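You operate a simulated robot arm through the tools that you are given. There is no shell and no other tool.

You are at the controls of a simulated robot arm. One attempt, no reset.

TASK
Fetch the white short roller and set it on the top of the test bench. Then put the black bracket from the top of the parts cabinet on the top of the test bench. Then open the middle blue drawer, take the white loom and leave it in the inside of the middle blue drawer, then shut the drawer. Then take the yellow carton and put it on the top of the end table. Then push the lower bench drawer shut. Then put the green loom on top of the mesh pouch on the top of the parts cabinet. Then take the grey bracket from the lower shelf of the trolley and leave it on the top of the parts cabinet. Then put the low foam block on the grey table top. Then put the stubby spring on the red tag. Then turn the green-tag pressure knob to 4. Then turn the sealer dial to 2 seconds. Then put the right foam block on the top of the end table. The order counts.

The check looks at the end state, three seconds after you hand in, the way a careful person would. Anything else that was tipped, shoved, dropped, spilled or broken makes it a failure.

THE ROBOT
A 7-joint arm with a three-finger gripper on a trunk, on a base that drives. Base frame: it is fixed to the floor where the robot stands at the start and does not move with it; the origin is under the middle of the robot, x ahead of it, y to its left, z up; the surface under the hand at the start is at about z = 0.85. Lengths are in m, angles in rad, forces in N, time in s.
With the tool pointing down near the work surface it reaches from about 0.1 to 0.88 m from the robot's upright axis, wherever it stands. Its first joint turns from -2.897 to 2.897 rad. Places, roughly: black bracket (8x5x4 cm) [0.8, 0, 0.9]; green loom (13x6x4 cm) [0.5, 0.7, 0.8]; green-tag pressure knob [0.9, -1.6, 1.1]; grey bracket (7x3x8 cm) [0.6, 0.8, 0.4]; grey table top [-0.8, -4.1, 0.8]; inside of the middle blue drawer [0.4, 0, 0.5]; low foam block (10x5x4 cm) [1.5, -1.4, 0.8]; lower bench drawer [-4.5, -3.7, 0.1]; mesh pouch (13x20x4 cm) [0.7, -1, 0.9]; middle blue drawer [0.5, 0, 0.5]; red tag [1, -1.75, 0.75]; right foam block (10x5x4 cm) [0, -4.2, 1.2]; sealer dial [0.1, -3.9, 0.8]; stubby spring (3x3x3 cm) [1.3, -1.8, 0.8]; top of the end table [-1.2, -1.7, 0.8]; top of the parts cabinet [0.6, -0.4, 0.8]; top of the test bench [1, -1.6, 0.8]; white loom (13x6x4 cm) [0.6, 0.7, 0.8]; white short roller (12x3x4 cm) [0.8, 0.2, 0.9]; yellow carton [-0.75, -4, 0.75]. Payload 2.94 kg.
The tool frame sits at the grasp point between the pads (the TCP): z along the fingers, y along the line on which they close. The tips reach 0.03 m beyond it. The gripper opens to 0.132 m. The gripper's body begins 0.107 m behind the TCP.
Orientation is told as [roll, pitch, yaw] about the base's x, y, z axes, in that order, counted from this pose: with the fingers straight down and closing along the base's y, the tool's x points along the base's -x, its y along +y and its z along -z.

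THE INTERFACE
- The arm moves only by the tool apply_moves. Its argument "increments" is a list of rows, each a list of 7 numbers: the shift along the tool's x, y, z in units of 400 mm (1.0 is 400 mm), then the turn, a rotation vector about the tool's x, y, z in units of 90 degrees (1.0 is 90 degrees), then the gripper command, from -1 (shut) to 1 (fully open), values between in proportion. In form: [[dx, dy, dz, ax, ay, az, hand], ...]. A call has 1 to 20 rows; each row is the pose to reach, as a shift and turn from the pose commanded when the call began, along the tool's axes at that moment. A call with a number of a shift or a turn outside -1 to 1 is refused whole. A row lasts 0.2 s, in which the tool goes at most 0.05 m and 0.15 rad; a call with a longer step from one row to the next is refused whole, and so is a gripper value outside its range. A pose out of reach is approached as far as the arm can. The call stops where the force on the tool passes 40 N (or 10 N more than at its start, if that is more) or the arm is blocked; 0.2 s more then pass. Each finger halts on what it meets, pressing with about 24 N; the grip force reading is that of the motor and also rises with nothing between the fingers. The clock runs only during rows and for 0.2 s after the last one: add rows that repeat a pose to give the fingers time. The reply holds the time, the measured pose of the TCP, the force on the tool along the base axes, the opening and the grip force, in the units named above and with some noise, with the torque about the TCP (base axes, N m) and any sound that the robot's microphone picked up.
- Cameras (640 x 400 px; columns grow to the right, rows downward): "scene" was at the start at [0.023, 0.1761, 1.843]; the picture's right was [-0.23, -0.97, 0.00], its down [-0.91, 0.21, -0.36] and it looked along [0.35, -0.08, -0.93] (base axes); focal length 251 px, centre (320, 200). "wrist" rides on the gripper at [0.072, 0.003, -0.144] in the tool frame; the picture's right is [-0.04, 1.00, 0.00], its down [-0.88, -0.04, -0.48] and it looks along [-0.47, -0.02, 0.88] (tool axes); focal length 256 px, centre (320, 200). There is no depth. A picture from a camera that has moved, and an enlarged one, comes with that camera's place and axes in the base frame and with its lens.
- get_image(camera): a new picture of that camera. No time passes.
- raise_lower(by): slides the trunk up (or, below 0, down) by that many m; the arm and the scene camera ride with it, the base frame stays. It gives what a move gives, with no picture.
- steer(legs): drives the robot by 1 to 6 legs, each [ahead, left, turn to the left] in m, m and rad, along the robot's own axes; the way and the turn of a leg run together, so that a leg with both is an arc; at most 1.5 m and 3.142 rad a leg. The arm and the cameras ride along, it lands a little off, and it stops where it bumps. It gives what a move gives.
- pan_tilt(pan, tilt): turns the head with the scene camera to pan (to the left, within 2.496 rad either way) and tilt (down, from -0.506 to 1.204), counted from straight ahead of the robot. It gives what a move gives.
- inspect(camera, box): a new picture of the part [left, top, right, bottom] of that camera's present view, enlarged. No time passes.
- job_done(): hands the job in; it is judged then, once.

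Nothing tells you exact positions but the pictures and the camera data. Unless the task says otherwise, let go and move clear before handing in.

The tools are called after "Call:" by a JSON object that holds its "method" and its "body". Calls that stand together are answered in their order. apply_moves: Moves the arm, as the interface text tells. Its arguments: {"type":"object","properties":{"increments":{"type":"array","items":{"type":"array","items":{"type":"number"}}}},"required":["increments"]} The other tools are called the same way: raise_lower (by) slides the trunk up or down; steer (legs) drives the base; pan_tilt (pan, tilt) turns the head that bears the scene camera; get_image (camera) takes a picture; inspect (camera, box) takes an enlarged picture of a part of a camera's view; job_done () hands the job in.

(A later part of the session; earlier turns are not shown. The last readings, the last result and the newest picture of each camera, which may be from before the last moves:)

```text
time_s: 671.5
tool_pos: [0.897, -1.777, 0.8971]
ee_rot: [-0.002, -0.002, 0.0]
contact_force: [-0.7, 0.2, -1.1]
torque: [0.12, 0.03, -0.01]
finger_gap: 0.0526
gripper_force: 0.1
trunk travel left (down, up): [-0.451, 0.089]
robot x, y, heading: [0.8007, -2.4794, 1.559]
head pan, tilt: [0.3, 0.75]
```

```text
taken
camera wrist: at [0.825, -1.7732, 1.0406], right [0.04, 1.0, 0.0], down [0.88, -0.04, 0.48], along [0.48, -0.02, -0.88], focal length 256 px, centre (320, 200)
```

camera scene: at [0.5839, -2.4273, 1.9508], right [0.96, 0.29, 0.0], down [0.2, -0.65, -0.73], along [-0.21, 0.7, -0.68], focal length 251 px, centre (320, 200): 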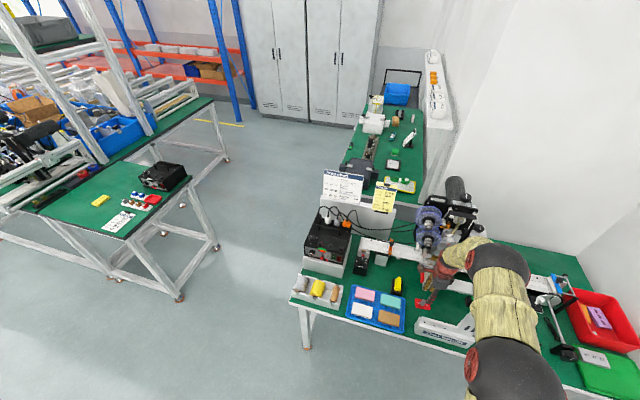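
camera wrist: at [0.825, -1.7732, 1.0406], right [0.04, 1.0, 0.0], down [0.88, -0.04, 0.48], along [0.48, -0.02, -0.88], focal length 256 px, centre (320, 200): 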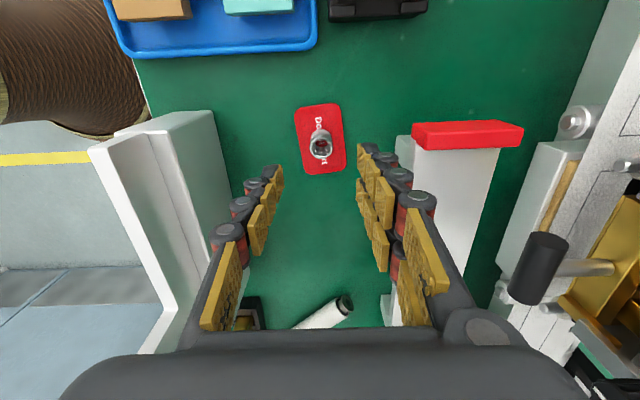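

Call:
{"method": "apply_moves", "body": {"increments": [[0, 0, -0.1, 0, 0, 0, -0.2], [0, 0, -0.2, 0, 0, 0, -0.2], [0, 0, -0.3, 0, 0, 0, -0.2], [0, 0, -0.4, 0, 0, 0, -0.2], [0, 0, -0.5, 0, 0, 0, -0.2], [0, 0, -0.6, 0, 0, 0, -0.2], [0, -0.1, -0.65, 0, 0, 0, -0.2], [0, -0.2, -0.68, 0, 0, 0, -0.2], [0, -0.3, -0.7, 0, 0, 0, -0.2], [0, -0.4, -0.7, 0, 0, 0, -0.2]]}}

Call:
{"method": "get_image", "body": {"camera": "wrist"}}

```text
time_s: 673.7
tool_pos: [0.8964, -1.9367, 1.1776]
ee_rot: [0.0, -0.001, -0.001]
contact_force: [-0.9, 0.0, 0.5]
torque: [0.01, 0.03, -0.01]
finger_gap: 0.0528
gripper_force: 0.1
trunk travel left (down, up): [-0.451, 0.089]
robot x, y, heading: [0.7991, -2.4751, 1.568]
head pan, tilt: [0.3, 0.75]
```

```text
taken
camera wrist: at [0.8244, -1.9335, 1.3215], right [0.04, 1.0, 0.0], down [0.88, -0.04, 0.48], along [0.48, -0.02, -0.88], focal length 256 px, centre (320, 200)
```

wrist: 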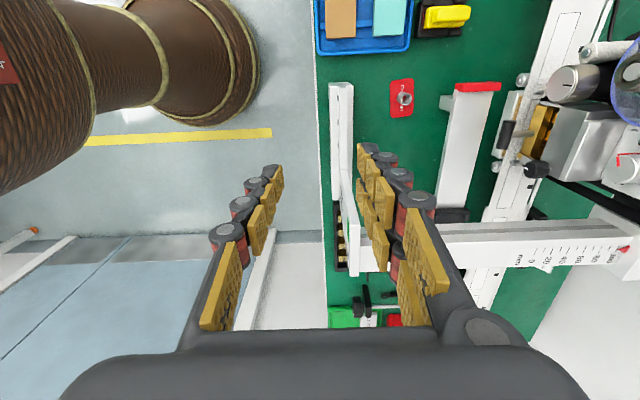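

Call:
{"method": "apply_moves", "body": {"increments": [[0, 0, 0, 0, 0, -0.09, -0.2], [0, 0, 0, 0, 0, -0.18, -0.2], [0, 0, 0, 0, 0, -0.27, -0.2], [0, 0, 0, 0, 0, -0.36, -0.2], [0, 0, 0, 0, 0, -0.45, -0.2], [0, 0, 0, 0, 0, -0.54, -0.2], [0, 0, 0, 0, 0, -0.63, -0.2], [0, 0, 0, 0, 0, -0.72, -0.2], [0, 0, 0, 0, 0, -0.81, -0.2], [0, 0, 0, 0, 0, -0.9, -0.2], [0, 0, 0, 0, 0, -1.0, -0.2]]}}

Call:
{"method": "apply_moves", "body": {"increments": [[0.03, -0.02, -0.03, 0, -0.08, 0, -0.2], [0.06, -0.04, -0.06, 0, -0.16, 0, -0.2], [0.09, -0.06, -0.09, 0, -0.24, 0, -0.2], [0.12, -0.08, -0.12, 0, -0.32, 0, -0.2], [0.12, -0.1, -0.12, 0, -0.4, 0, -0.2], [0.12, -0.1, -0.12, 0, -0.48, 0, -0.2]]}}

Call:
{"method": "get_image", "body": {"camera": "wrist"}}

```text
refused: row 11 steps farther than a row can; nothing moved
```

```text
time_s: 675.1
tool_pos: [0.8484, -1.974, 1.2262]
ee_rot: [-0.004, -0.756, 0.002]
contact_force: [-0.2, -0.3, -0.2]
torque: [-0.04, -0.03, 0.01]
finger_gap: 0.0527
gripper_force: 0.2
trunk travel left (down, up): [-0.451, 0.089]
robot x, y, heading: [0.799, -2.474, 1.565]
head pan, tilt: [0.3, 0.75]
```

```text
taken
camera wrist: at [0.6966, -1.9713, 1.2799], right [0.03, 1.0, 0.03], down [0.31, -0.04, 0.95], along [0.95, -0.02, -0.31], focal length 256 px, centre (320, 200)
```

wrist: 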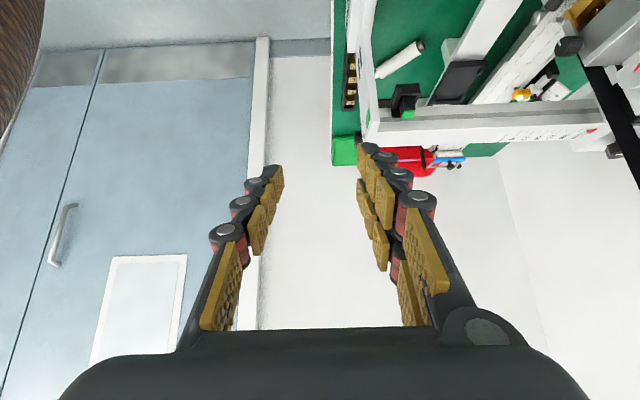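

Call:
{"method": "apply_moves", "body": {"increments": [[0, 0, 0, -0.062, 0, -0.066, -0.2], [0, 0, 0, -0.125, 0, -0.132, -0.2], [0, 0, 0, -0.187, 0, -0.199, -0.2], [0, 0, 0, -0.249, 0, -0.265, -0.2], [0, 0, 0, -0.312, 0, -0.331, -0.2], [0, 0, 0, -0.374, 0, -0.397, -0.2], [0, 0, 0, -0.437, 0, -0.463, -0.2], [0, 0, 0, -0.499, 0, -0.529, -0.2], [0, 0, 0, -0.561, 0, -0.596, -0.2], [0, 0, 0, -0.624, 0, -0.662, -0.2], [0, 0, 0, -0.686, 0, -0.728, -0.2]]}}

Call:
{"method": "get_image", "body": {"camera": "wrist"}}

```text
time_s: 677.5
tool_pos: [0.8495, -1.9757, 1.2248]
ee_rot: [0.001, -0.754, 1.57]
contact_force: [-0.5, 0.7, 0.0]
torque: [-0.03, -0.01, 0.0]
finger_gap: 0.0528
gripper_force: 0.1
trunk travel left (down, up): [-0.451, 0.089]
robot x, y, heading: [0.8021, -2.4774, 1.569]
head pan, tilt: [0.3, 0.75]
```

```text
taken
camera wrist: at [0.8461, -2.1258, 1.2801], right [-1.0, 0.03, 0.03], down [0.04, 0.32, 0.95], along [0.02, 0.95, -0.32], focal length 256 px, centre (320, 200)
```

wrist: 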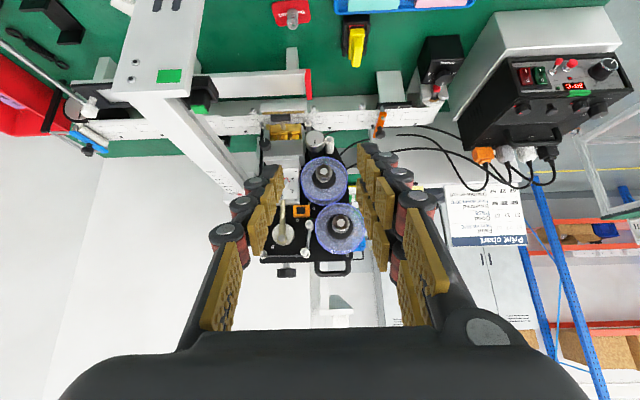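

Call:
{"method": "apply_moves", "body": {"increments": [[0, 0, 0, 0, 0, 0, 0.5], [0, 0, 0, 0, 0, 0, 1], [0, 0, 0, 0, 0, 0, 1], [0, 0, 0, 0, 0, 0, 1]]}}

Call:
{"method": "inspect", "body": {"camera": "wrist", "box": [220, 110, 380, 290]}}

```text
time_s: 678.5
tool_pos: [0.8479, -1.9766, 1.2249]
ee_rot: [0.001, -0.752, 1.57]
contact_force: [-0.9, -0.7, -0.3]
torque: [0.0, 0.0, -0.01]
finger_gap: 0.12
gripper_force: 0.1
trunk travel left (down, up): [-0.451, 0.089]
robot x, y, heading: [0.799, -2.4773, 1.563]
head pan, tilt: [0.3, 0.75]
```

```text
2.22 times, centred on (300, 200) of wrist
camera zoom: at [0.8456, -2.1265, 1.2805], right [-1.0, 0.03, 0.03], down [0.04, 0.32, 0.95], along [0.02, 0.95, -0.32], focal length 569 px, centre (364, 200)
```

zoom: 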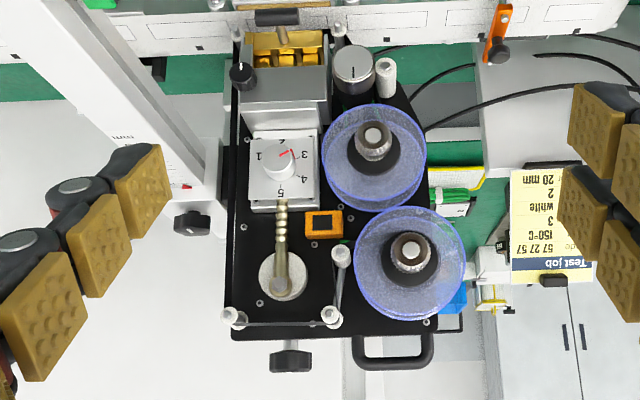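

Call:
{"method": "inspect", "body": {"camera": "wrist", "box": [265, 160, 315, 205]}}

Call:
{"method": "inspect", "body": {"camera": "wrist", "box": [280, 170, 304, 190]}}

```text
8.89 times, centred on (290, 182) of wrist
camera zoom: at [0.8456, -2.1265, 1.2805], right [-1.0, 0.03, 0.03], down [0.04, 0.32, 0.95], along [0.02, 0.95, -0.32], focal length 2276 px, centre (587, 356)
```

zoom: 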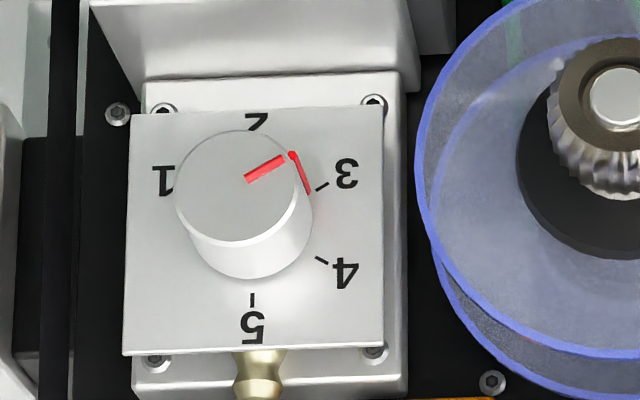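

```text
16.00 times, centred on (292, 180) of wrist
camera zoom: at [0.8456, -2.1265, 1.2805], right [-1.0, 0.03, 0.03], down [0.04, 0.32, 0.95], along [0.02, 0.95, -0.32], focal length 4096 px, centre (768, 520)
```

zoom: 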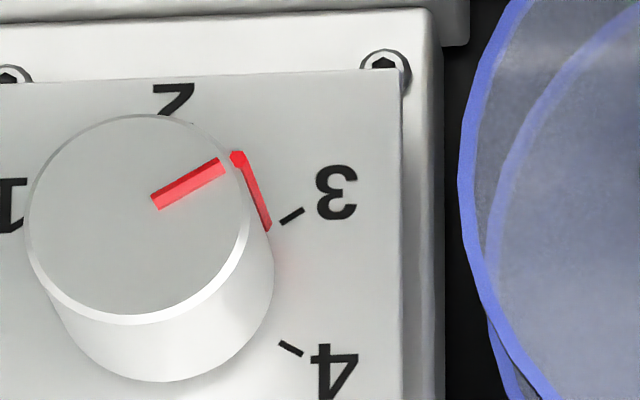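

The dial faces the robot side with 60° per number: 5 at the top of the machine, pointer now just below 3. I need a clockwise turn of about 63° to reach 4. I'll line the hand up in front of the knob at about (0.937, -1.60, 1.067).

Call:
{"method": "apply_moves", "body": {"increments": [[-0.02, -0.037, 0.08, 0, -0.05, 0, 0.3], [-0.04, -0.074, 0.16, 0, -0.1, 0, 0], [-0.06, -0.111, 0.24, 0, -0.15, 0, -0.2], [-0.08, -0.148, 0.32, 0, -0.2, 0, -0.3], [-0.1, -0.185, 0.4, 0, -0.25, 0, -0.3], [-0.12, -0.2, 0.48, 0, -0.28, 0, -0.3], [-0.146, -0.2225, 0.5645, 0, -0.3, 0, -0.3]]}}

Call:
{"method": "get_image", "body": {"camera": "wrist"}}

```text
time_s: 680.1
tool_pos: [0.9356, -1.7768, 1.0999]
ee_rot: [0.004, -1.224, 1.568]
contact_force: [0.1, -0.2, 0.2]
torque: [-0.02, 0.01, -0.01]
finger_gap: 0.0463
gripper_force: 0.0
trunk travel left (down, up): [-0.451, 0.089]
robot x, y, heading: [0.7996, -2.4739, 1.564]
head pan, tilt: [0.3, 0.75]
```

```text
taken
camera wrist: at [0.9328, -1.9366, 1.0802], right [-1.0, 0.02, 0.04], down [0.04, -0.15, 0.99], along [0.02, 0.99, 0.15], focal length 256 px, centre (320, 200)
```

wrist: 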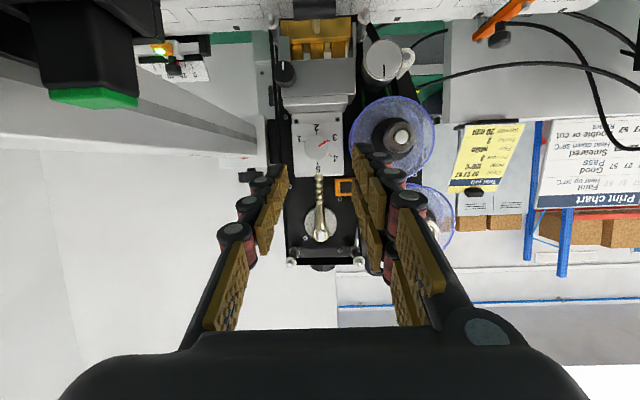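

Call:
{"method": "inspect", "body": {"camera": "wrist", "box": [280, 105, 360, 185]}}

```text
5.00 times, centred on (320, 145) of wrist
camera zoom: at [0.9328, -1.9366, 1.0802], right [-1.0, 0.02, 0.04], down [0.04, -0.15, 0.99], along [0.02, 0.99, 0.15], focal length 1280 px, centre (320, 475)
```

zoom: 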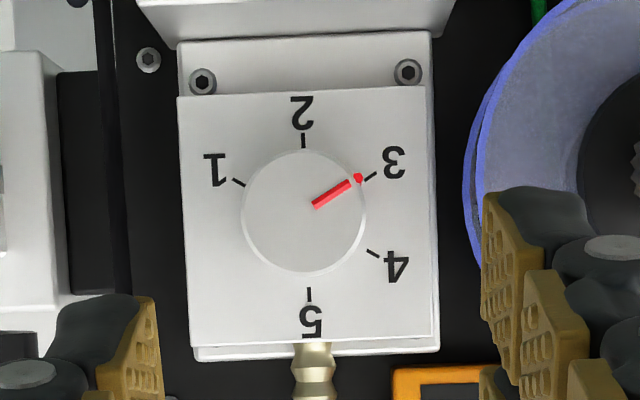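

I see the dial head-on: pointer at 3, 4 is 62° clockwise from the present pointer. I'll flatten the hand a bit more and roll it so the fingers straddle the knob diagonally, clear of the reel.

Call:
{"method": "apply_moves", "body": {"increments": [[0, 0, 0, 0, -0.06, 0, -0.3], [0, 0, 0, 0, -0.12, 0, -0.3], [0, 0, 0, 0, -0.15, 0, -0.3]]}}

```text
time_s: 680.9
tool_pos: [0.937, -1.7773, 1.1]
ee_rot: [0.004, -1.461, 1.564]
contact_force: [-0.1, -1.3, -0.2]
torque: [0.02, -0.01, 0.0]
finger_gap: 0.0461
gripper_force: 0.0
trunk travel left (down, up): [-0.451, 0.089]
robot x, y, heading: [0.8021, -2.476, 1.565]
head pan, tilt: [0.3, 0.75]
```

Call:
{"method": "apply_moves", "body": {"increments": [[0, 0, 0, 0, 0, 0.08, -0.3], [0, 0, 0, 0, 0, 0.16, -0.3], [0, 0, 0, 0, 0, 0.24, -0.3], [0, 0, 0, 0, 0, 0.311, -0.3], [0, 0, 0, 0, 0, 0.311, -0.3]]}}

Call:
{"method": "get_image", "body": {"camera": "wrist"}}

```text
time_s: 682.1
tool_pos: [0.9376, -1.7784, 1.1004]
ee_rot: [1.338, -1.069, 0.204]
contact_force: [0.2, 0.4, -0.4]
torque: [-0.01, -0.03, -0.04]
finger_gap: 0.0462
gripper_force: 0.1
trunk travel left (down, up): [-0.451, 0.089]
robot x, y, heading: [0.8016, -2.4803, 1.565]
head pan, tilt: [0.3, 0.75]
```

```text
taken
camera wrist: at [0.9007, -1.9278, 1.0547], right [-0.86, 0.06, 0.51], down [0.45, -0.39, 0.81], along [0.24, 0.92, 0.31], focal length 256 px, centre (320, 200)
```

wrist: 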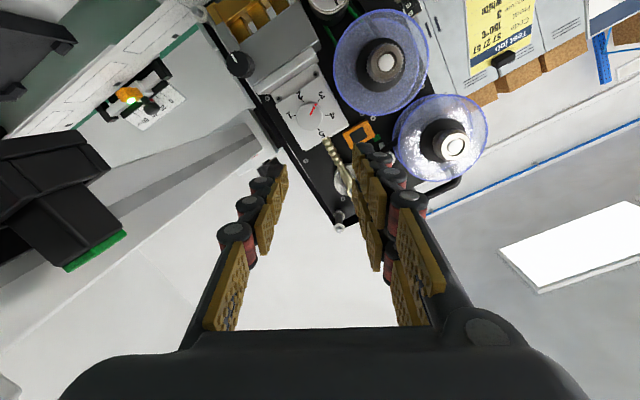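

Call:
{"method": "inspect", "body": {"camera": "wrist", "box": [280, 80, 350, 150]}}

```text
5.71 times, centred on (315, 115) of wrist
camera zoom: at [0.9007, -1.9278, 1.0547], right [-0.86, 0.06, 0.51], down [0.45, -0.39, 0.81], along [0.24, 0.92, 0.31], focal length 1463 px, centre (349, 686)
```

zoom: 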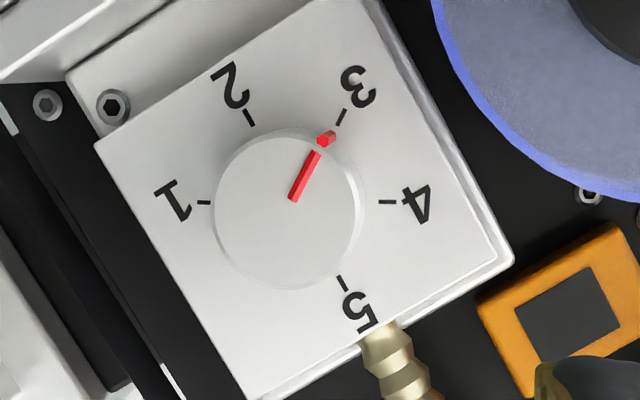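

Call:
{"method": "apply_moves", "body": {"increments": [[0.022, -0.013, 0.077, 0, 0, 0, -0.3], [0.0442, -0.0257, 0.154, 0, 0, 0, -0.3], [0.0442, -0.0257, 0.154, 0, 0, 0, -0.3]]}}

Call:
{"method": "get_image", "body": {"camera": "wrist"}}

Call:
{"method": "inspect", "body": {"camera": "wrist", "box": [240, 80, 400, 240]}}

```text
time_s: 682.9
tool_pos: [0.9403, -1.7199, 1.0733]
ee_rot: [1.335, -1.07, 0.205]
contact_force: [-0.4, 0.1, 1.5]
torque: [-0.01, -0.01, 0.01]
finger_gap: 0.0461
gripper_force: 0.1
trunk travel left (down, up): [-0.451, 0.089]
robot x, y, heading: [0.7996, -2.4759, 1.564]
head pan, tilt: [0.3, 0.75]
```

```text
taken
camera wrist: at [0.9027, -1.8692, 1.0271], right [-0.86, 0.06, 0.5], down [0.45, -0.39, 0.81], along [0.24, 0.92, 0.31], focal length 256 px, centre (320, 200)
```

wrist: 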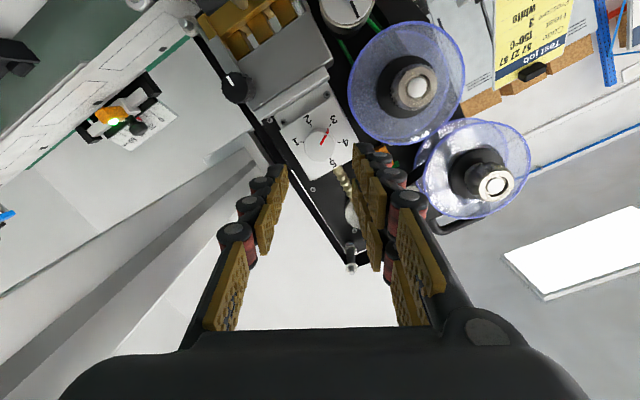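

```text
2.50 times, centred on (320, 160) of wrist
camera zoom: at [0.9027, -1.8692, 1.0271], right [-0.86, 0.06, 0.5], down [0.45, -0.39, 0.81], along [0.24, 0.92, 0.31], focal length 640 px, centre (320, 300)
```

zoom: 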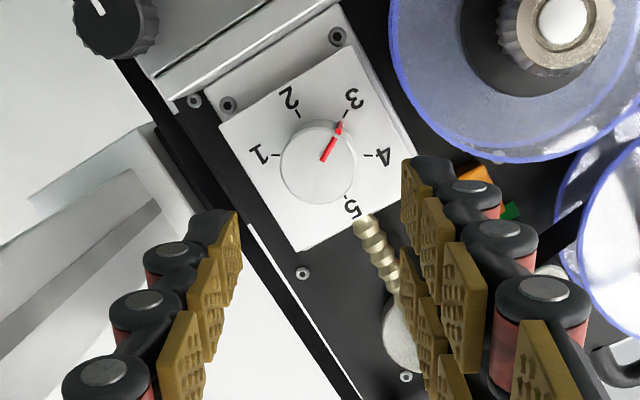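

Aligned with the knob. I'll set the starting roll so that a 62° clockwise turn stays clear of the reel and crank rod, narrowing the fingers a little.

Call:
{"method": "apply_moves", "body": {"increments": [[0, 0, 0, 0, 0, -0.08, -0.36], [0, 0, 0, 0, 0, -0.16, -0.36], [0, 0, 0, 0, 0, -0.24, -0.36], [0, 0, 0, 0, 0, -0.32, -0.36], [0, 0, 0, 0, 0, -0.4, -0.36], [0, 0, 0, 0, 0, -0.489, -0.36], [0, 0, 0, 0, 0, -0.489, -0.36]]}}

Call:
{"method": "get_image", "body": {"camera": "wrist"}}

Call:
{"method": "inspect", "body": {"camera": "wrist", "box": [240, 80, 400, 240]}}

```text
time_s: 684.5
tool_pos: [0.9394, -1.7186, 1.0729]
ee_rot: [-1.187, -1.269, 2.774]
contact_force: [0.6, 0.7, -0.6]
torque: [0.0, 0.0, 0.02]
finger_gap: 0.0424
gripper_force: 0.1
trunk travel left (down, up): [-0.451, 0.089]
robot x, y, heading: [0.8013, -2.4771, 1.56]
head pan, tilt: [0.3, 0.75]
```

```text
taken
camera wrist: at [0.9555, -1.8696, 1.0187], right [-0.97, -0.03, -0.23], down [-0.21, -0.38, 0.9], along [-0.11, 0.93, 0.36], focal length 256 px, centre (320, 200)
```

wrist: 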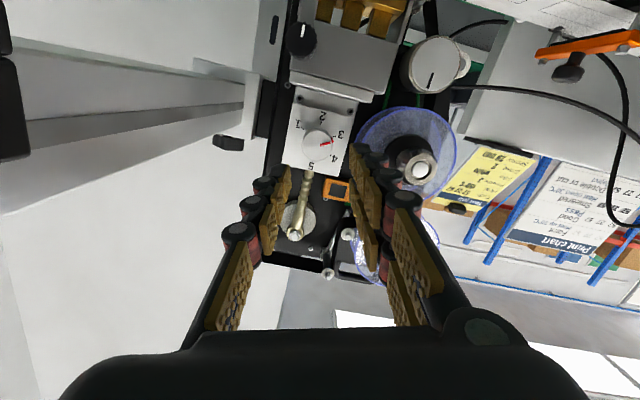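

```text
2.50 times, centred on (320, 160) of wrist
camera zoom: at [0.9555, -1.8696, 1.0187], right [-0.97, -0.03, -0.23], down [-0.21, -0.38, 0.9], along [-0.11, 0.93, 0.36], focal length 640 px, centre (320, 300)
```

zoom: 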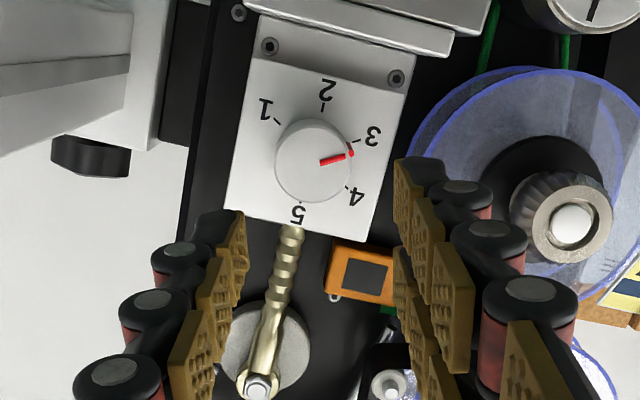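

Call:
{"method": "apply_moves", "body": {"increments": [[0.004, -0.003, 0.07, 0, 0, 0, -0.36], [0.008, -0.006, 0.13, 0, 0, 0, -0.36], [0.008, -0.006, 0.17, 0, 0, 0, -0.36]]}}

Call:
{"method": "inspect", "body": {"camera": "wrist", "box": [240, 80, 400, 240]}}

```text
time_s: 685.3
tool_pos: [0.9435, -1.6517, 1.0621]
ee_rot: [-1.18, -1.272, 2.769]
contact_force: [0.0, 0.4, 0.3]
torque: [0.0, 0.02, 0.01]
finger_gap: 0.0423
gripper_force: 0.0
trunk travel left (down, up): [-0.451, 0.089]
robot x, y, heading: [0.8003, -2.4754, 1.562]
head pan, tilt: [0.3, 0.75]
```

```text
2.50 times, centred on (320, 160) of wrist
camera zoom: at [0.9604, -1.8023, 1.0077], right [-0.97, -0.03, -0.23], down [-0.21, -0.38, 0.9], along [-0.11, 0.93, 0.36], focal length 640 px, centre (320, 300)
```

zoom: 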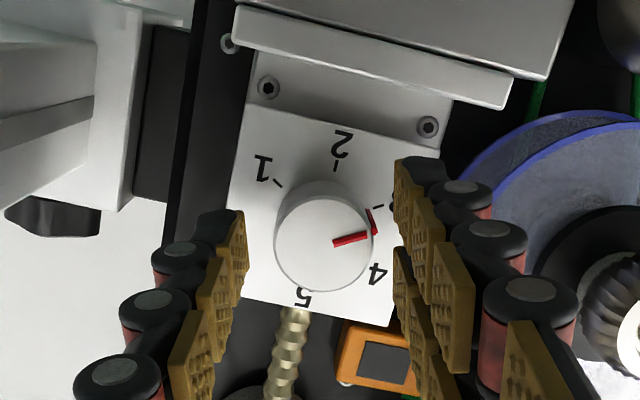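

Call:
{"method": "apply_moves", "body": {"increments": [[-0.015, 0, 0, 0, 0, 0, -0.36], [-0.015, 0, 0.03, 0, 0, 0, -0.36], [-0.015, 0, 0.055, 0, 0, 0, -0.36]]}}

Call:
{"method": "inspect", "body": {"camera": "wrist", "box": [240, 80, 400, 240]}}

```text
time_s: 686.1
tool_pos: [0.9397, -1.6295, 1.0656]
ee_rot: [-1.184, -1.27, 2.772]
contact_force: [-0.1, 0.2, -0.5]
torque: [0.0, 0.01, -0.03]
finger_gap: 0.0421
gripper_force: 0.1
trunk travel left (down, up): [-0.451, 0.089]
robot x, y, heading: [0.797, -2.4799, 1.561]
head pan, tilt: [0.3, 0.75]
```

```text
2.50 times, centred on (320, 160) of wrist
camera zoom: at [0.9571, -1.7797, 1.012], right [-0.97, -0.03, -0.23], down [-0.21, -0.38, 0.9], along [-0.11, 0.93, 0.36], focal length 640 px, centre (320, 300)
```

zoom: 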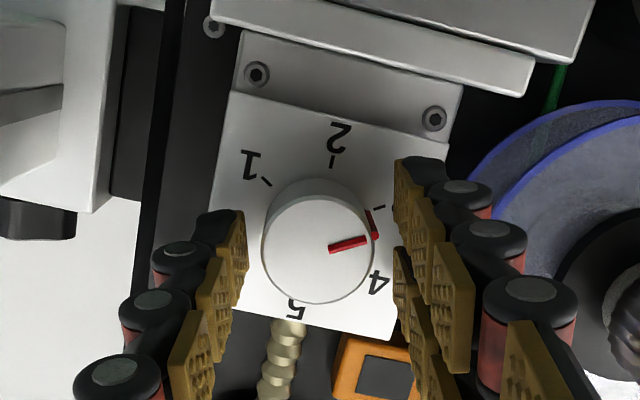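

Call:
{"method": "apply_moves", "body": {"increments": [[0.006, 0, 0, 0, 0, 0, -0.5], [0.006, 0, 0, 0, 0, 0, -0.8], [0.006, 0, 0, 0, 0, 0, -1], [0.006, 0, 0, 0, 0, 0, -1], [0.006, 0, 0, 0, 0, 0, -1]]}}

Call:
{"method": "inspect", "body": {"camera": "wrist", "box": [240, 80, 400, 240]}}

```text
time_s: 687.3
tool_pos: [0.9419, -1.63, 1.063]
ee_rot: [-1.187, -1.272, 2.772]
contact_force: [5.0, 2.1, 1.4]
torque: [0.45, 0.01, -0.34]
finger_gap: 0.03
gripper_force: 45.1
trunk travel left (down, up): [-0.451, 0.089]
robot x, y, heading: [0.8018, -2.4726, 1.566]
head pan, tilt: [0.3, 0.75]
```

```text
2.50 times, centred on (320, 160) of wrist
camera zoom: at [0.9583, -1.7796, 1.0101], right [-0.97, -0.02, -0.23], down [-0.21, -0.38, 0.9], along [-0.11, 0.93, 0.36], focal length 640 px, centre (320, 300)
```

zoom: 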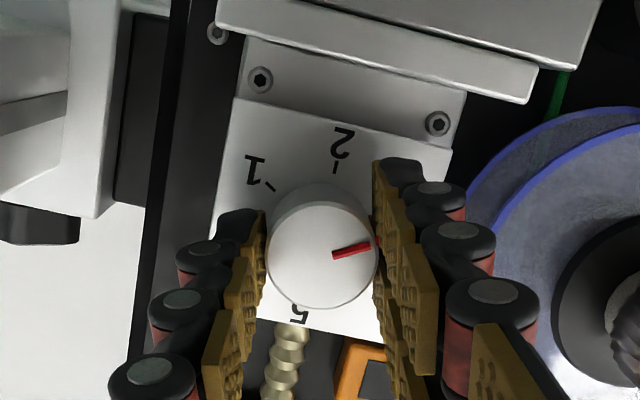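

Knob gripped. Turning clockwise about 62° in small steps.

Call:
{"method": "apply_moves", "body": {"increments": [[0, 0, 0, 0, 0, 0.08, -1], [0, 0, 0, 0, 0, 0.16, -1], [0, 0, 0, 0, 0, 0.24, -1], [0, 0, 0, 0, 0, 0.32, -1], [0, 0, 0, 0, 0, 0.4, -1]]}}

Call:
{"method": "inspect", "body": {"camera": "wrist", "box": [240, 80, 400, 240]}}

```text
time_s: 688.5
tool_pos: [0.9412, -1.6297, 1.0639]
ee_rot: [1.256, -1.202, 0.294]
contact_force: [2.6, 2.2, 4.0]
torque: [-0.46, -0.01, 0.84]
finger_gap: 0.03
gripper_force: 44.6
trunk travel left (down, up): [-0.451, 0.089]
robot x, y, heading: [0.8001, -2.4743, 1.563]
head pan, tilt: [0.3, 0.75]
```

```text
2.50 times, centred on (320, 160) of wrist
camera zoom: at [0.9131, -1.7792, 1.0132], right [-0.92, 0.04, 0.38], down [0.34, -0.38, 0.86], along [0.18, 0.92, 0.34], focal length 640 px, centre (320, 300)
```

zoom: 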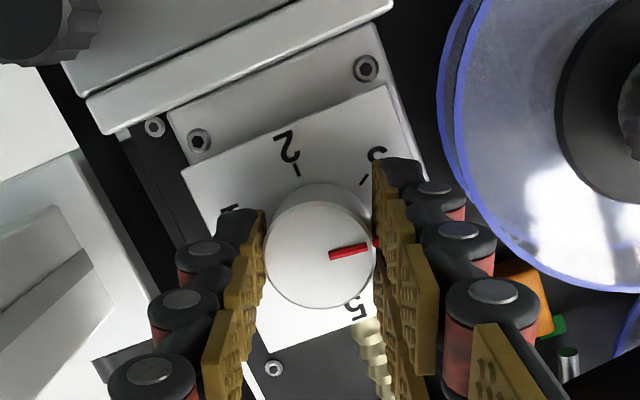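

Call:
{"method": "apply_moves", "body": {"increments": [[0, 0, 0, 0, 0, 0.08, -1], [0, 0, 0, 0, 0, 0.16, -1], [0, 0, 0, 0, 0, 0.24, -1], [0, 0, 0, 0, 0, 0.285, -1]]}}

Call:
{"method": "inspect", "body": {"camera": "wrist", "box": [240, 80, 400, 240]}}

```text
time_s: 689.5
tool_pos: [0.9403, -1.6281, 1.063]
ee_rot: [1.416, -0.767, 0.106]
contact_force: [1.6, 0.8, 2.2]
torque: [1.89, 0.02, 1.85]
finger_gap: 0.0295
gripper_force: 45.6
trunk travel left (down, up): [-0.451, 0.089]
robot x, y, heading: [0.802, -2.4813, 1.561]
head pan, tilt: [0.3, 0.75]
```

```text
2.50 times, centred on (320, 160) of wrist
camera zoom: at [0.887, -1.7773, 1.032], right [-0.67, 0.08, 0.74], down [0.66, -0.41, 0.63], along [0.35, 0.91, 0.22], focal length 640 px, centre (320, 300)
```

zoom: 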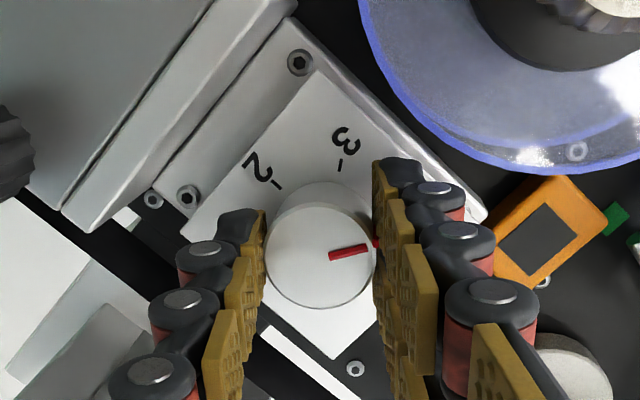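

Call:
{"method": "apply_moves", "body": {"increments": [[0, 0, 0, 0, 0, 0, -0.6], [0, 0, 0, 0, 0, 0, -0.36], [0, 0, 0, 0, 0, 0, -0.36], [0, 0, -0.06, 0, 0, 0, -0.36], [0, 0, -0.12, 0, 0, 0, -0.36], [0, 0, -0.2, 0, 0, 0, -0.36], [0, 0, -0.26, 0, 0, 0, -0.36]]}}

Call:
{"method": "inspect", "body": {"camera": "wrist", "box": [270, 90, 380, 180]}}

```text
time_s: 691.1
tool_pos: [0.9412, -1.7338, 1.0753]
ee_rot: [1.416, -0.767, 0.105]
contact_force: [-0.6, 0.1, 1.3]
torque: [0.03, 0.02, -0.04]
finger_gap: 0.0423
gripper_force: 0.0
trunk travel left (down, up): [-0.451, 0.089]
robot x, y, heading: [0.8002, -2.4748, 1.562]
head pan, tilt: [0.3, 0.75]
```

```text
4.44 times, centred on (325, 135) of wrist
camera zoom: at [0.8869, -1.882, 1.0443], right [-0.67, 0.08, 0.74], down [0.66, -0.41, 0.64], along [0.35, 0.91, 0.22], focal length 1138 px, centre (298, 489)
```

zoom: 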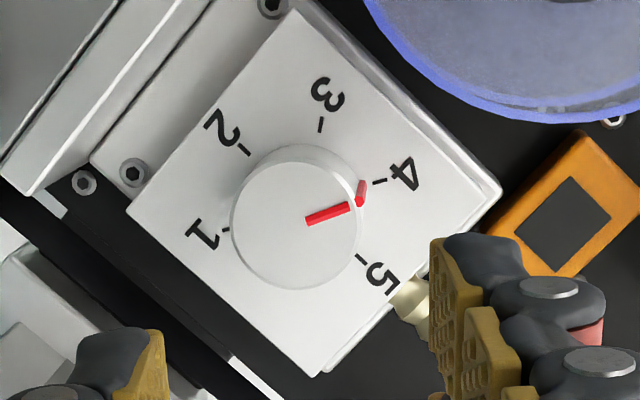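

The pointer now sits at 4. Backing straight away from the machine and restoring the hand.

Call:
{"method": "steer", "body": {"legs": [[-0.3, 0, 0]]}}

Call:
{"method": "apply_moves", "body": {"increments": [[0, 0, 0, 0, 0, -0.085, -0.3], [0, 0, 0, 0, 0, -0.17, -0.3], [0, 0, 0, 0, 0, -0.255, -0.3], [0, 0, 0, 0, 0, -0.34, -0.3], [0, 0, 0, 0, 0, -0.425, -0.3], [0, 0, 0, 0, 0, -0.507, -0.3]]}}

Call:
{"method": "apply_moves", "body": {"increments": [[-0.02, 0, -0.04, 0, 0.085, 0, -0.3], [-0.04, 0, -0.08, 0, 0.17, 0, -0.3], [-0.06, 0, -0.12, 0, 0.255, 0, -0.3], [-0.08, 0, -0.16, 0, 0.34, 0, -0.3], [-0.1, 0, -0.2, 0, 0.425, 0, -0.3], [-0.12, 0, -0.24, 0, 0.51, 0, -0.3], [-0.14, 0, -0.28, 0, 0.595, 0, -0.3], [-0.16, 0, -0.32, 0, 0.68, 0, -0.3], [-0.18, 0, -0.36, 0, 0.765, 0, -0.3], [-0.2, 0, -0.4, 0, 0.85, 0, -0.3], [-0.2, 0, -0.4, 0, 0.93, 0, -0.3]]}}

Call:
{"method": "get_image", "body": {"camera": "wrist"}}

```text
time_s: 693.1
tool_pos: [0.9393, -2.0324, 1.0763]
ee_rot: [1.419, -0.77, 0.108]
contact_force: [0.3, -0.1, -0.2]
torque: [-0.01, -0.02, 0.0]
finger_gap: 0.0421
gripper_force: 0.1
trunk travel left (down, up): [-0.451, 0.089]
robot x, y, heading: [0.7986, -2.7756, 1.564]
head pan, tilt: [0.3, 0.75]
```

```text
time_s: 694.5
tool_pos: [0.9381, -2.031, 1.0756]
ee_rot: [-0.015, -1.459, 1.585]
contact_force: [-0.8, 0.5, -1.0]
torque: [0.0, 0.03, -0.01]
finger_gap: 0.0463
gripper_force: 0.1
trunk travel left (down, up): [-0.451, 0.089]
robot x, y, heading: [0.7982, -2.7724, 1.564]
head pan, tilt: [0.3, 0.75]
```

```text
time_s: 696.9
tool_pos: [0.9322, -2.1761, 1.152]
ee_rot: [0.017, -0.25, 1.572]
contact_force: [-0.1, -0.4, -0.1]
torque: [0.0, 0.0, 0.03]
finger_gap: 0.0462
gripper_force: 0.1
out of reach, approached as far as the arm can: row 8, 9, 10, 11
trunk travel left (down, up): [-0.451, 0.089]
robot x, y, heading: [0.7991, -2.7743, 1.566]
head pan, tilt: [0.3, 0.75]
```

```text
taken
camera wrist: at [0.9318, -2.2815, 1.2739], right [-1.0, 0.03, 0.03], down [0.04, 0.73, 0.68], along [0.0, 0.68, -0.74], focal length 256 px, centre (320, 200)
```

wrist: 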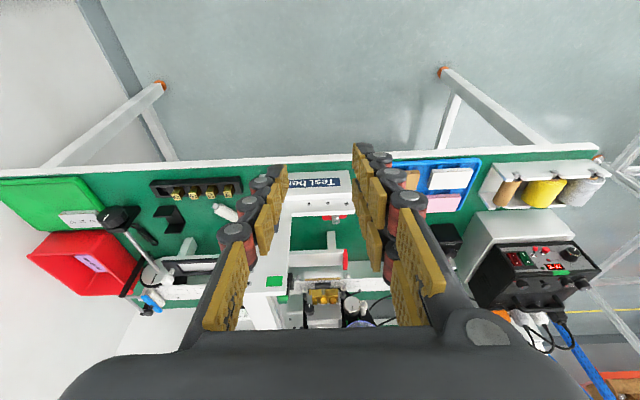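

Call:
{"method": "apply_moves", "body": {"increments": [[0.06, 0, 0, 0.01, 0.04, 0, -0.3], [0.12, 0, 0, 0.01, 0.08, 0, -0.3], [0.18, 0, 0, 0.01, 0.12, 0, -0.3], [0.22, 0, 0, 0.01, 0.159, 0, -0.3]]}}

Call:
{"method": "steer", "body": {"legs": [[0, 0, 1.57], [0, 0, 1.57]]}}

Call:
{"method": "pan_tilt", "body": {"pan": 0.3, "tilt": 0.6}}

Call:
{"method": "get_image", "body": {"camera": "scene"}}

```text
time_s: 697.9
tool_pos: [0.9241, -2.2255, 1.123]
ee_rot: [0.011, -0.207, 1.575]
contact_force: [-0.6, -0.7, 0.1]
torque: [0.03, -0.02, 0.0]
finger_gap: 0.0461
gripper_force: 0.1
out of reach, approached as far as the arm can: row 1, 2, 3, 4
trunk travel left (down, up): [-0.451, 0.089]
robot x, y, heading: [0.8048, -2.7766, 1.569]
head pan, tilt: [0.3, 0.75]
```

```text
time_s: 706.0
tool_pos: [0.673, -3.3229, 1.1228]
ee_rot: [0.012, -0.206, -1.569]
contact_force: [-0.3, -0.2, 0.0]
torque: [-0.03, 0.0, -0.04]
finger_gap: 0.0462
gripper_force: 0.1
trunk travel left (down, up): [-0.451, 0.089]
robot x, y, heading: [0.7972, -2.7731, -1.578]
head pan, tilt: [0.3, 0.75]
```

```text
time_s: 706.7
tool_pos: [0.6727, -3.3227, 1.123]
ee_rot: [0.01, -0.206, -1.567]
contact_force: [0.4, -0.1, 0.0]
torque: [-0.02, -0.02, 0.02]
finger_gap: 0.046
gripper_force: 0.0
trunk travel left (down, up): [-0.451, 0.089]
robot x, y, heading: [0.798, -2.7731, -1.572]
head pan, tilt: [0.3, 0.6]
```

```text
taken
camera scene: at [1.0122, -2.8316, 1.9636], right [-0.96, -0.29, 0.0], down [-0.16, 0.54, -0.82], along [0.24, -0.79, -0.57], focal length 251 px, centre (320, 200)
```

scene: 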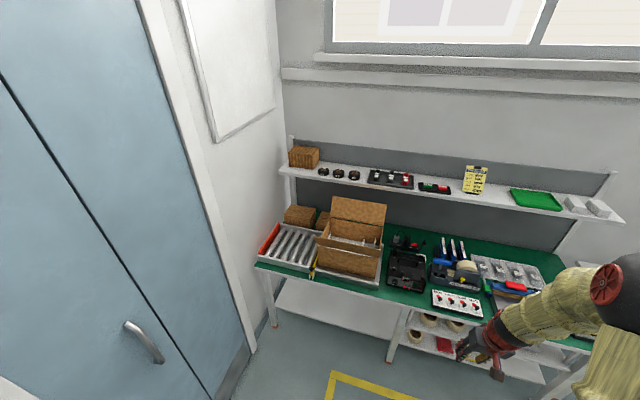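

Call:
{"method": "steer", "body": {"legs": [[0, -0.65, 0], [0.35, 0, 0]]}}

Call:
{"method": "apply_moves", "body": {"increments": [[-0.03, 0, 0.06, 0, 0.03, 0, -0.3], [-0.06, 0, 0.12, 0, 0.06, 0, -0.3], [-0.09, 0, 0.18, 0, 0.09, 0, -0.3], [-0.12, 0, 0.22, 0, 0.131, 0, -0.3]]}}

Call:
{"method": "get_image", "body": {"camera": "wrist"}}

```text
time_s: 712.1
tool_pos: [0.0215, -3.6686, 1.1225]
ee_rot: [0.012, -0.204, -1.575]
contact_force: [0.0, -1.0, 0.2]
torque: [0.05, 0.01, 0.01]
finger_gap: 0.0462
gripper_force: 0.0
trunk travel left (down, up): [-0.451, 0.089]
robot x, y, heading: [0.1488, -3.1216, -1.58]
head pan, tilt: [0.3, 0.6]
```

```text
time_s: 713.1
tool_pos: [0.0302, -3.6812, 1.0389]
ee_rot: [0.01, -0.193, -1.571]
contact_force: [-0.3, -0.3, 0.2]
torque: [0.05, 0.0, 0.01]
finger_gap: 0.0464
gripper_force: 0.1
out of reach, approached as far as the arm can: row 1, 2, 3, 4
trunk travel left (down, up): [-0.451, 0.089]
robot x, y, heading: [0.1497, -3.1215, -1.584]
head pan, tilt: [0.3, 0.6]
```

```text
taken
camera wrist: at [0.0322, -3.5818, 1.1649], right [1.0, -0.04, 0.02], down [-0.04, -0.77, 0.64], along [-0.01, -0.64, -0.77], focal length 256 px, centre (320, 200)
```

wrist: 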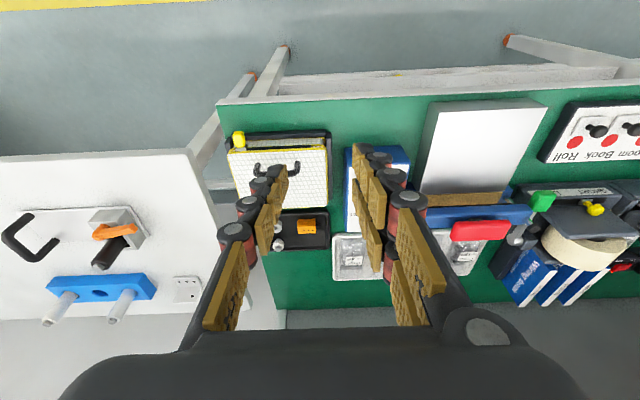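

Call:
{"method": "apply_moves", "body": {"increments": [[0.03, 0.08, -0.03, 0, 0, 0, -0.3], [0.06, 0.16, -0.06, 0, 0, 0, -0.3], [0.09, 0.24, -0.09, 0, 0, 0, -0.3], [0.12, 0.3, -0.12, 0, 0.03, 0, -0.3], [0.15, 0.32, -0.15, 0, 0.06, 0, -0.3], [0.18, 0.32, -0.18, 0, 0.09, 0, -0.3], [0.2, 0.32, -0.2, 0, 0.123, 0, -0.3]]}}

```text
time_s: 714.7
tool_pos: [0.1657, -3.5931, 1.0188]
ee_rot: [-0.02, -0.133, -1.568]
contact_force: [0.1, -0.4, 1.0]
torque: [0.02, 0.04, -0.01]
finger_gap: 0.0462
gripper_force: 0.0
out of reach, approached as far as the arm can: row 4, 5, 6, 7
trunk travel left (down, up): [-0.451, 0.089]
robot x, y, heading: [0.1529, -3.1205, -1.581]
head pan, tilt: [0.3, 0.6]
```

Call:
{"method": "apply_moves", "body": {"increments": [[-0.04, 0.08, 0, 0, 0.02, 0, -0.3], [-0.08, 0.16, 0, 0, 0.04, 0, -0.3], [-0.12, 0.24, 0, 0, 0.06, 0, -0.3], [-0.16, 0.32, 0, 0.0, 0.08, 0, -0.3], [-0.2, 0.4, -0.02, -0.01, 0.085, 0, -0.3], [-0.22, 0.44, -0.04, -0.01, 0.085, 0, -0.3]]}}

```text
time_s: 716.1
tool_pos: [0.3448, -3.678, 1.0427]
ee_rot: [-0.003, 0.001, -1.57]
contact_force: [1.1, 0.5, 0.7]
torque: [-0.01, 0.02, 0.02]
finger_gap: 0.0463
gripper_force: 0.1
out of reach, approached as far as the arm can: row 1
trunk travel left (down, up): [-0.451, 0.089]
robot x, y, heading: [0.1496, -3.1176, -1.58]
head pan, tilt: [0.3, 0.6]
```

Call:
{"method": "apply_moves", "body": {"increments": [[0, 0, -0.09, 0, 0, 0, -0.3], [0, 0, -0.18, 0, 0, 0, -0.3], [0, 0, -0.26, 0, 0, 0, -0.3]]}}

Call:
{"method": "steer", "body": {"legs": [[0, -0.2, 0]]}}

Call:
{"method": "get_image", "body": {"camera": "wrist"}}

```text
time_s: 716.9
tool_pos: [0.3456, -3.6765, 1.1463]
ee_rot: [-0.001, 0.0, -1.571]
contact_force: [0.3, -0.3, -0.5]
torque: [-0.05, -0.03, -0.02]
finger_gap: 0.0462
gripper_force: 0.1
trunk travel left (down, up): [-0.451, 0.089]
robot x, y, heading: [0.1523, -3.1244, -1.583]
head pan, tilt: [0.3, 0.6]
```

```text
time_s: 718.5
tool_pos: [0.1455, -3.6752, 1.1452]
ee_rot: [-0.001, 0.001, -1.57]
contact_force: [-0.3, -0.4, -0.1]
torque: [-0.01, -0.05, 0.0]
finger_gap: 0.0461
gripper_force: 0.0
trunk travel left (down, up): [-0.451, 0.089]
robot x, y, heading: [-0.0485, -3.1137, -1.579]
head pan, tilt: [0.3, 0.6]
```

```text
taken
camera wrist: at [0.1485, -3.6038, 1.2894], right [1.0, -0.04, 0.0], down [-0.04, -0.88, 0.48], along [-0.02, -0.48, -0.88], focal length 256 px, centre (320, 200)
```

wrist: 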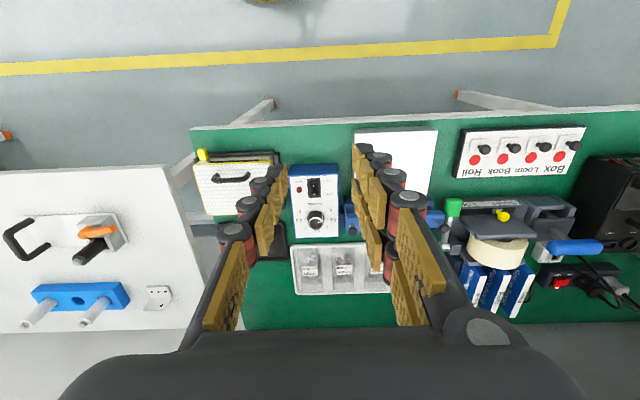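

Call:
{"method": "inspect", "body": {"camera": "wrist", "box": [280, 155, 350, 245]}}

Call:
{"method": "inspect", "body": {"camera": "wrist", "box": [296, 195, 336, 240]}}

```text
4.44 times, centred on (315, 200) of wrist
camera zoom: at [0.1485, -3.6038, 1.2894], right [1.0, -0.04, 0.0], down [-0.04, -0.88, 0.48], along [-0.02, -0.48, -0.88], focal length 1138 px, centre (342, 200)
```

zoom: 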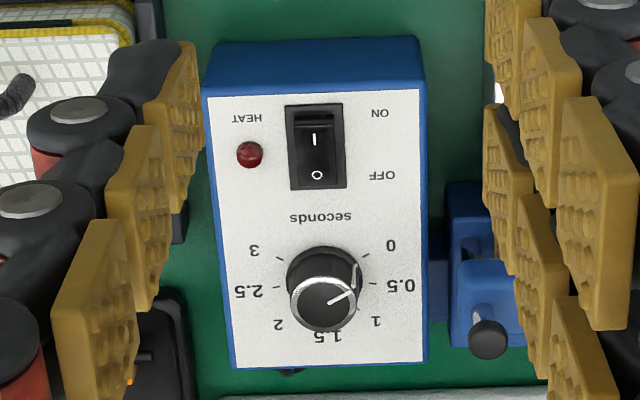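

```text
8.89 times, centred on (316, 218) of wrist
camera zoom: at [0.1485, -3.6038, 1.2894], right [1.0, -0.04, 0.0], down [-0.04, -0.88, 0.48], along [-0.02, -0.48, -0.88], focal length 2276 px, centre (356, 44)
```

zoom: 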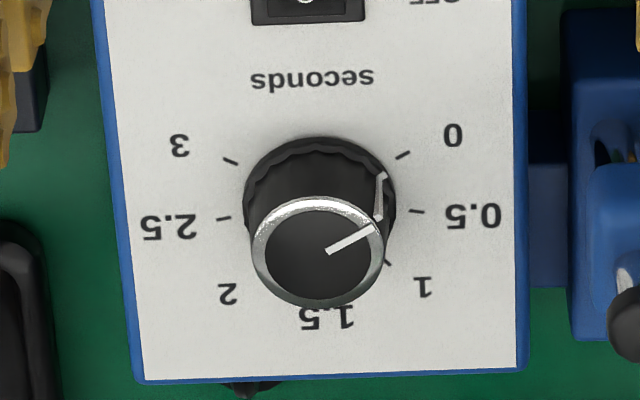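

The sealer dial reads about 0.1 s now; scale is about 45° per 0.5 s, increasing clockwise seen from above, so 2 s needs about 168° clockwise. I'll move over it with the wrist pre-rotated for that long turn.

Call:
{"method": "apply_moves", "body": {"increments": [[-0.05, -0.004, 0.02, 0, 0, -0.085, -0.3], [-0.1, -0.008, 0.04, 0, 0, -0.17, -0.3], [-0.15, -0.012, 0.06, 0, 0, -0.255, -0.3], [-0.2, -0.016, 0.08, 0, 0, -0.34, -0.3], [-0.25, -0.02, 0.1, 0, 0, -0.425, -0.3], [-0.3, -0.024, 0.12, 0, 0, -0.51, -0.3], [-0.35, -0.028, 0.14, 0, 0, -0.595, -0.3], [-0.4, -0.032, 0.16, 0, 0, -0.68, -0.3], [-0.45, -0.036, 0.18, 0, 0, -0.765, -0.3], [-0.5, -0.04, 0.2, 0, 0, -0.85, -0.3], [-0.5325, -0.044, 0.22, 0, 0, -0.923, -0.3], [-0.5325, -0.044, 0.22, 0, 0, -0.923, -0.3]]}}

Call:
{"method": "get_image", "body": {"camera": "wrist"}}

Call:
{"method": "inspect", "body": {"camera": "wrist", "box": [270, 90, 370, 180]}}

```text
time_s: 721.1
tool_pos: [0.1298, -3.888, 1.0573]
ee_rot: [-0.002, 0.005, -0.12]
contact_force: [-0.4, 0.7, 0.6]
torque: [-0.02, 0.05, 0.03]
finger_gap: 0.0463
gripper_force: 0.1
trunk travel left (down, up): [-0.451, 0.089]
robot x, y, heading: [-0.0488, -3.1169, -1.581]
head pan, tilt: [0.3, 0.6]
```

```text
taken
camera wrist: at [0.0584, -3.8766, 1.2015], right [0.16, 0.99, 0.0], down [0.87, -0.14, 0.47], along [0.47, -0.08, -0.88], focal length 256 px, centre (320, 200)
```

wrist: 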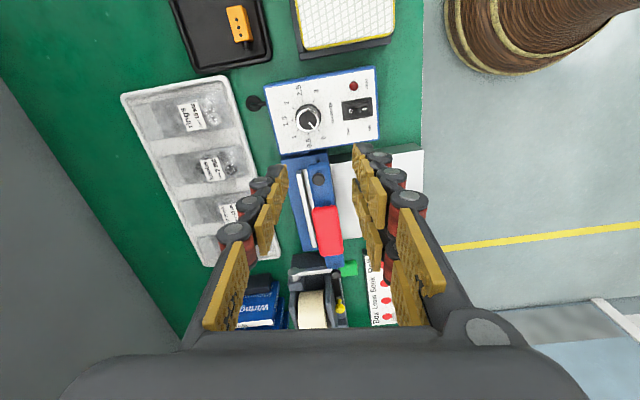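

```text
4.44 times, centred on (320, 135) of wrist
camera zoom: at [0.0584, -3.8766, 1.2015], right [0.16, 0.99, 0.0], down [0.87, -0.14, 0.47], along [0.47, -0.08, -0.88], focal length 1138 px, centre (320, 489)
```

zoom: 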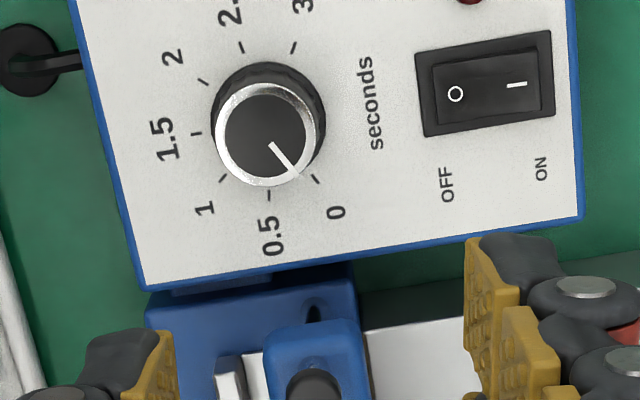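

Call:
{"method": "apply_moves", "body": {"increments": [[0.013, -0.044, 0.09, 0, 0, 0, -0.3], [0.013, -0.044, 0.18, 0, 0, 0, -0.3], [0.013, -0.044, 0.27, 0, 0, 0, -0.3], [0.013, -0.044, 0.27, 0, 0, 0, -0.3]]}}

Call:
{"method": "inspect", "body": {"camera": "wrist", "box": [260, 90, 380, 200]}}

```text
time_s: 722.1
tool_pos: [0.1213, -3.9042, 0.9512]
ee_rot: [-0.003, 0.005, -0.119]
contact_force: [1.1, 0.3, 0.0]
torque: [0.02, 0.0, -0.03]
finger_gap: 0.0462
gripper_force: 0.2
trunk travel left (down, up): [-0.451, 0.089]
robot x, y, heading: [-0.0468, -3.1182, -1.583]
head pan, tilt: [0.3, 0.6]
```

```text
3.64 times, centred on (320, 145) of wrist
camera zoom: at [0.0504, -3.8925, 1.0941], right [0.16, 0.99, 0.0], down [0.87, -0.14, 0.47], along [0.47, -0.08, -0.88], focal length 931 px, centre (320, 400)
```

zoom: 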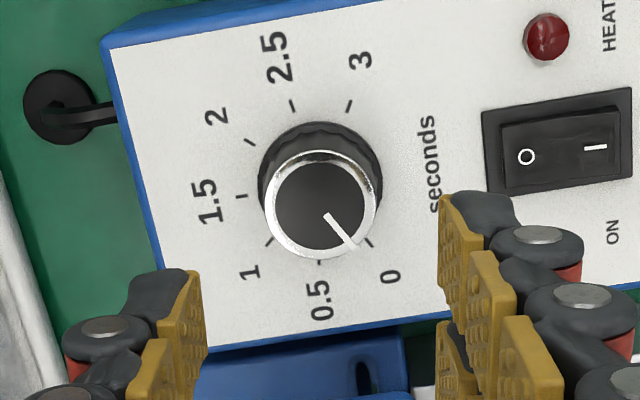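

The pointer is exactly at 0. Knob centre (0.127, -3.905). Descending around it and gripping.

Call:
{"method": "apply_moves", "body": {"increments": [[-0.014, 0, 0.08, 0, 0, 0, -0.3], [-0.014, 0, 0.16, 0, 0, 0, -0.3], [-0.014, 0, 0.22, 0, 0, 0, -0.3], [-0.014, 0, 0.24, 0, 0, 0, -0.3]]}}

Call:
{"method": "inspect", "body": {"camera": "wrist", "box": [240, 90, 400, 240]}}

```text
time_s: 723.1
tool_pos: [0.127, -3.9066, 0.8532]
ee_rot: [-0.001, 0.003, -0.119]
contact_force: [-0.1, 0.1, -0.2]
torque: [0.0, -0.02, 0.02]
finger_gap: 0.0464
gripper_force: 0.0
trunk travel left (down, up): [-0.451, 0.089]
robot x, y, heading: [-0.0484, -3.1173, -1.584]
head pan, tilt: [0.3, 0.6]
```

```text
2.67 times, centred on (320, 165) of wrist
camera zoom: at [0.056, -3.8956, 0.9975], right [0.16, 0.99, 0.0], down [0.87, -0.14, 0.47], along [0.47, -0.08, -0.88], focal length 683 px, centre (320, 293)
```

zoom: 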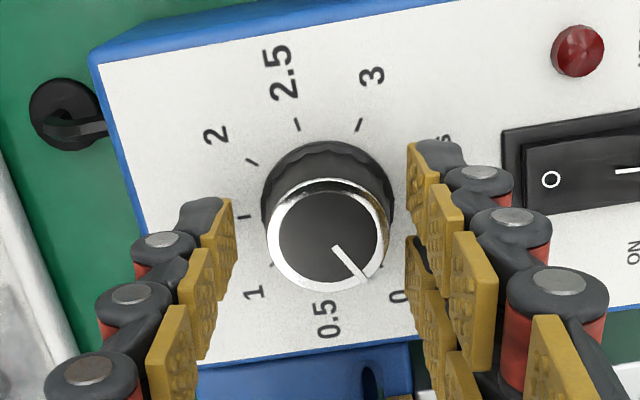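

Call:
{"method": "apply_moves", "body": {"increments": [[0, 0, 0.004, 0, 0, 0, -0.5], [0, 0, 0.004, 0, 0, 0, -0.8], [0, 0, 0.004, 0, 0, 0, -1], [0, 0, 0.004, 0, 0, 0, -1], [0, 0, 0.004, 0, 0, 0, -1]]}}

Call:
{"method": "inspect", "body": {"camera": "wrist", "box": [240, 90, 400, 240]}}

```text
time_s: 724.3
tool_pos: [0.126, -3.9059, 0.8516]
ee_rot: [0.0, 0.003, -0.12]
contact_force: [2.4, 11.0, 1.8]
torque: [0.43, -0.08, -0.04]
finger_gap: 0.0314
gripper_force: 45.1
trunk travel left (down, up): [-0.451, 0.089]
robot x, y, heading: [-0.0513, -3.1185, -1.581]
head pan, tilt: [0.3, 0.6]
```

```text
2.67 times, centred on (320, 165) of wrist
camera zoom: at [0.0557, -3.8939, 0.9959], right [0.16, 0.99, 0.0], down [0.87, -0.14, 0.47], along [0.47, -0.08, -0.88], focal length 683 px, centre (320, 293)
```

zoom: 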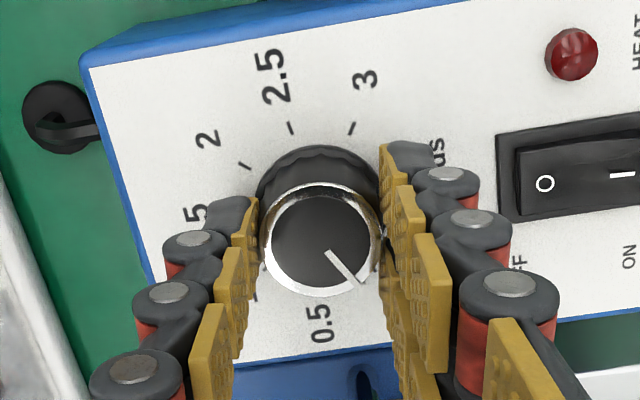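

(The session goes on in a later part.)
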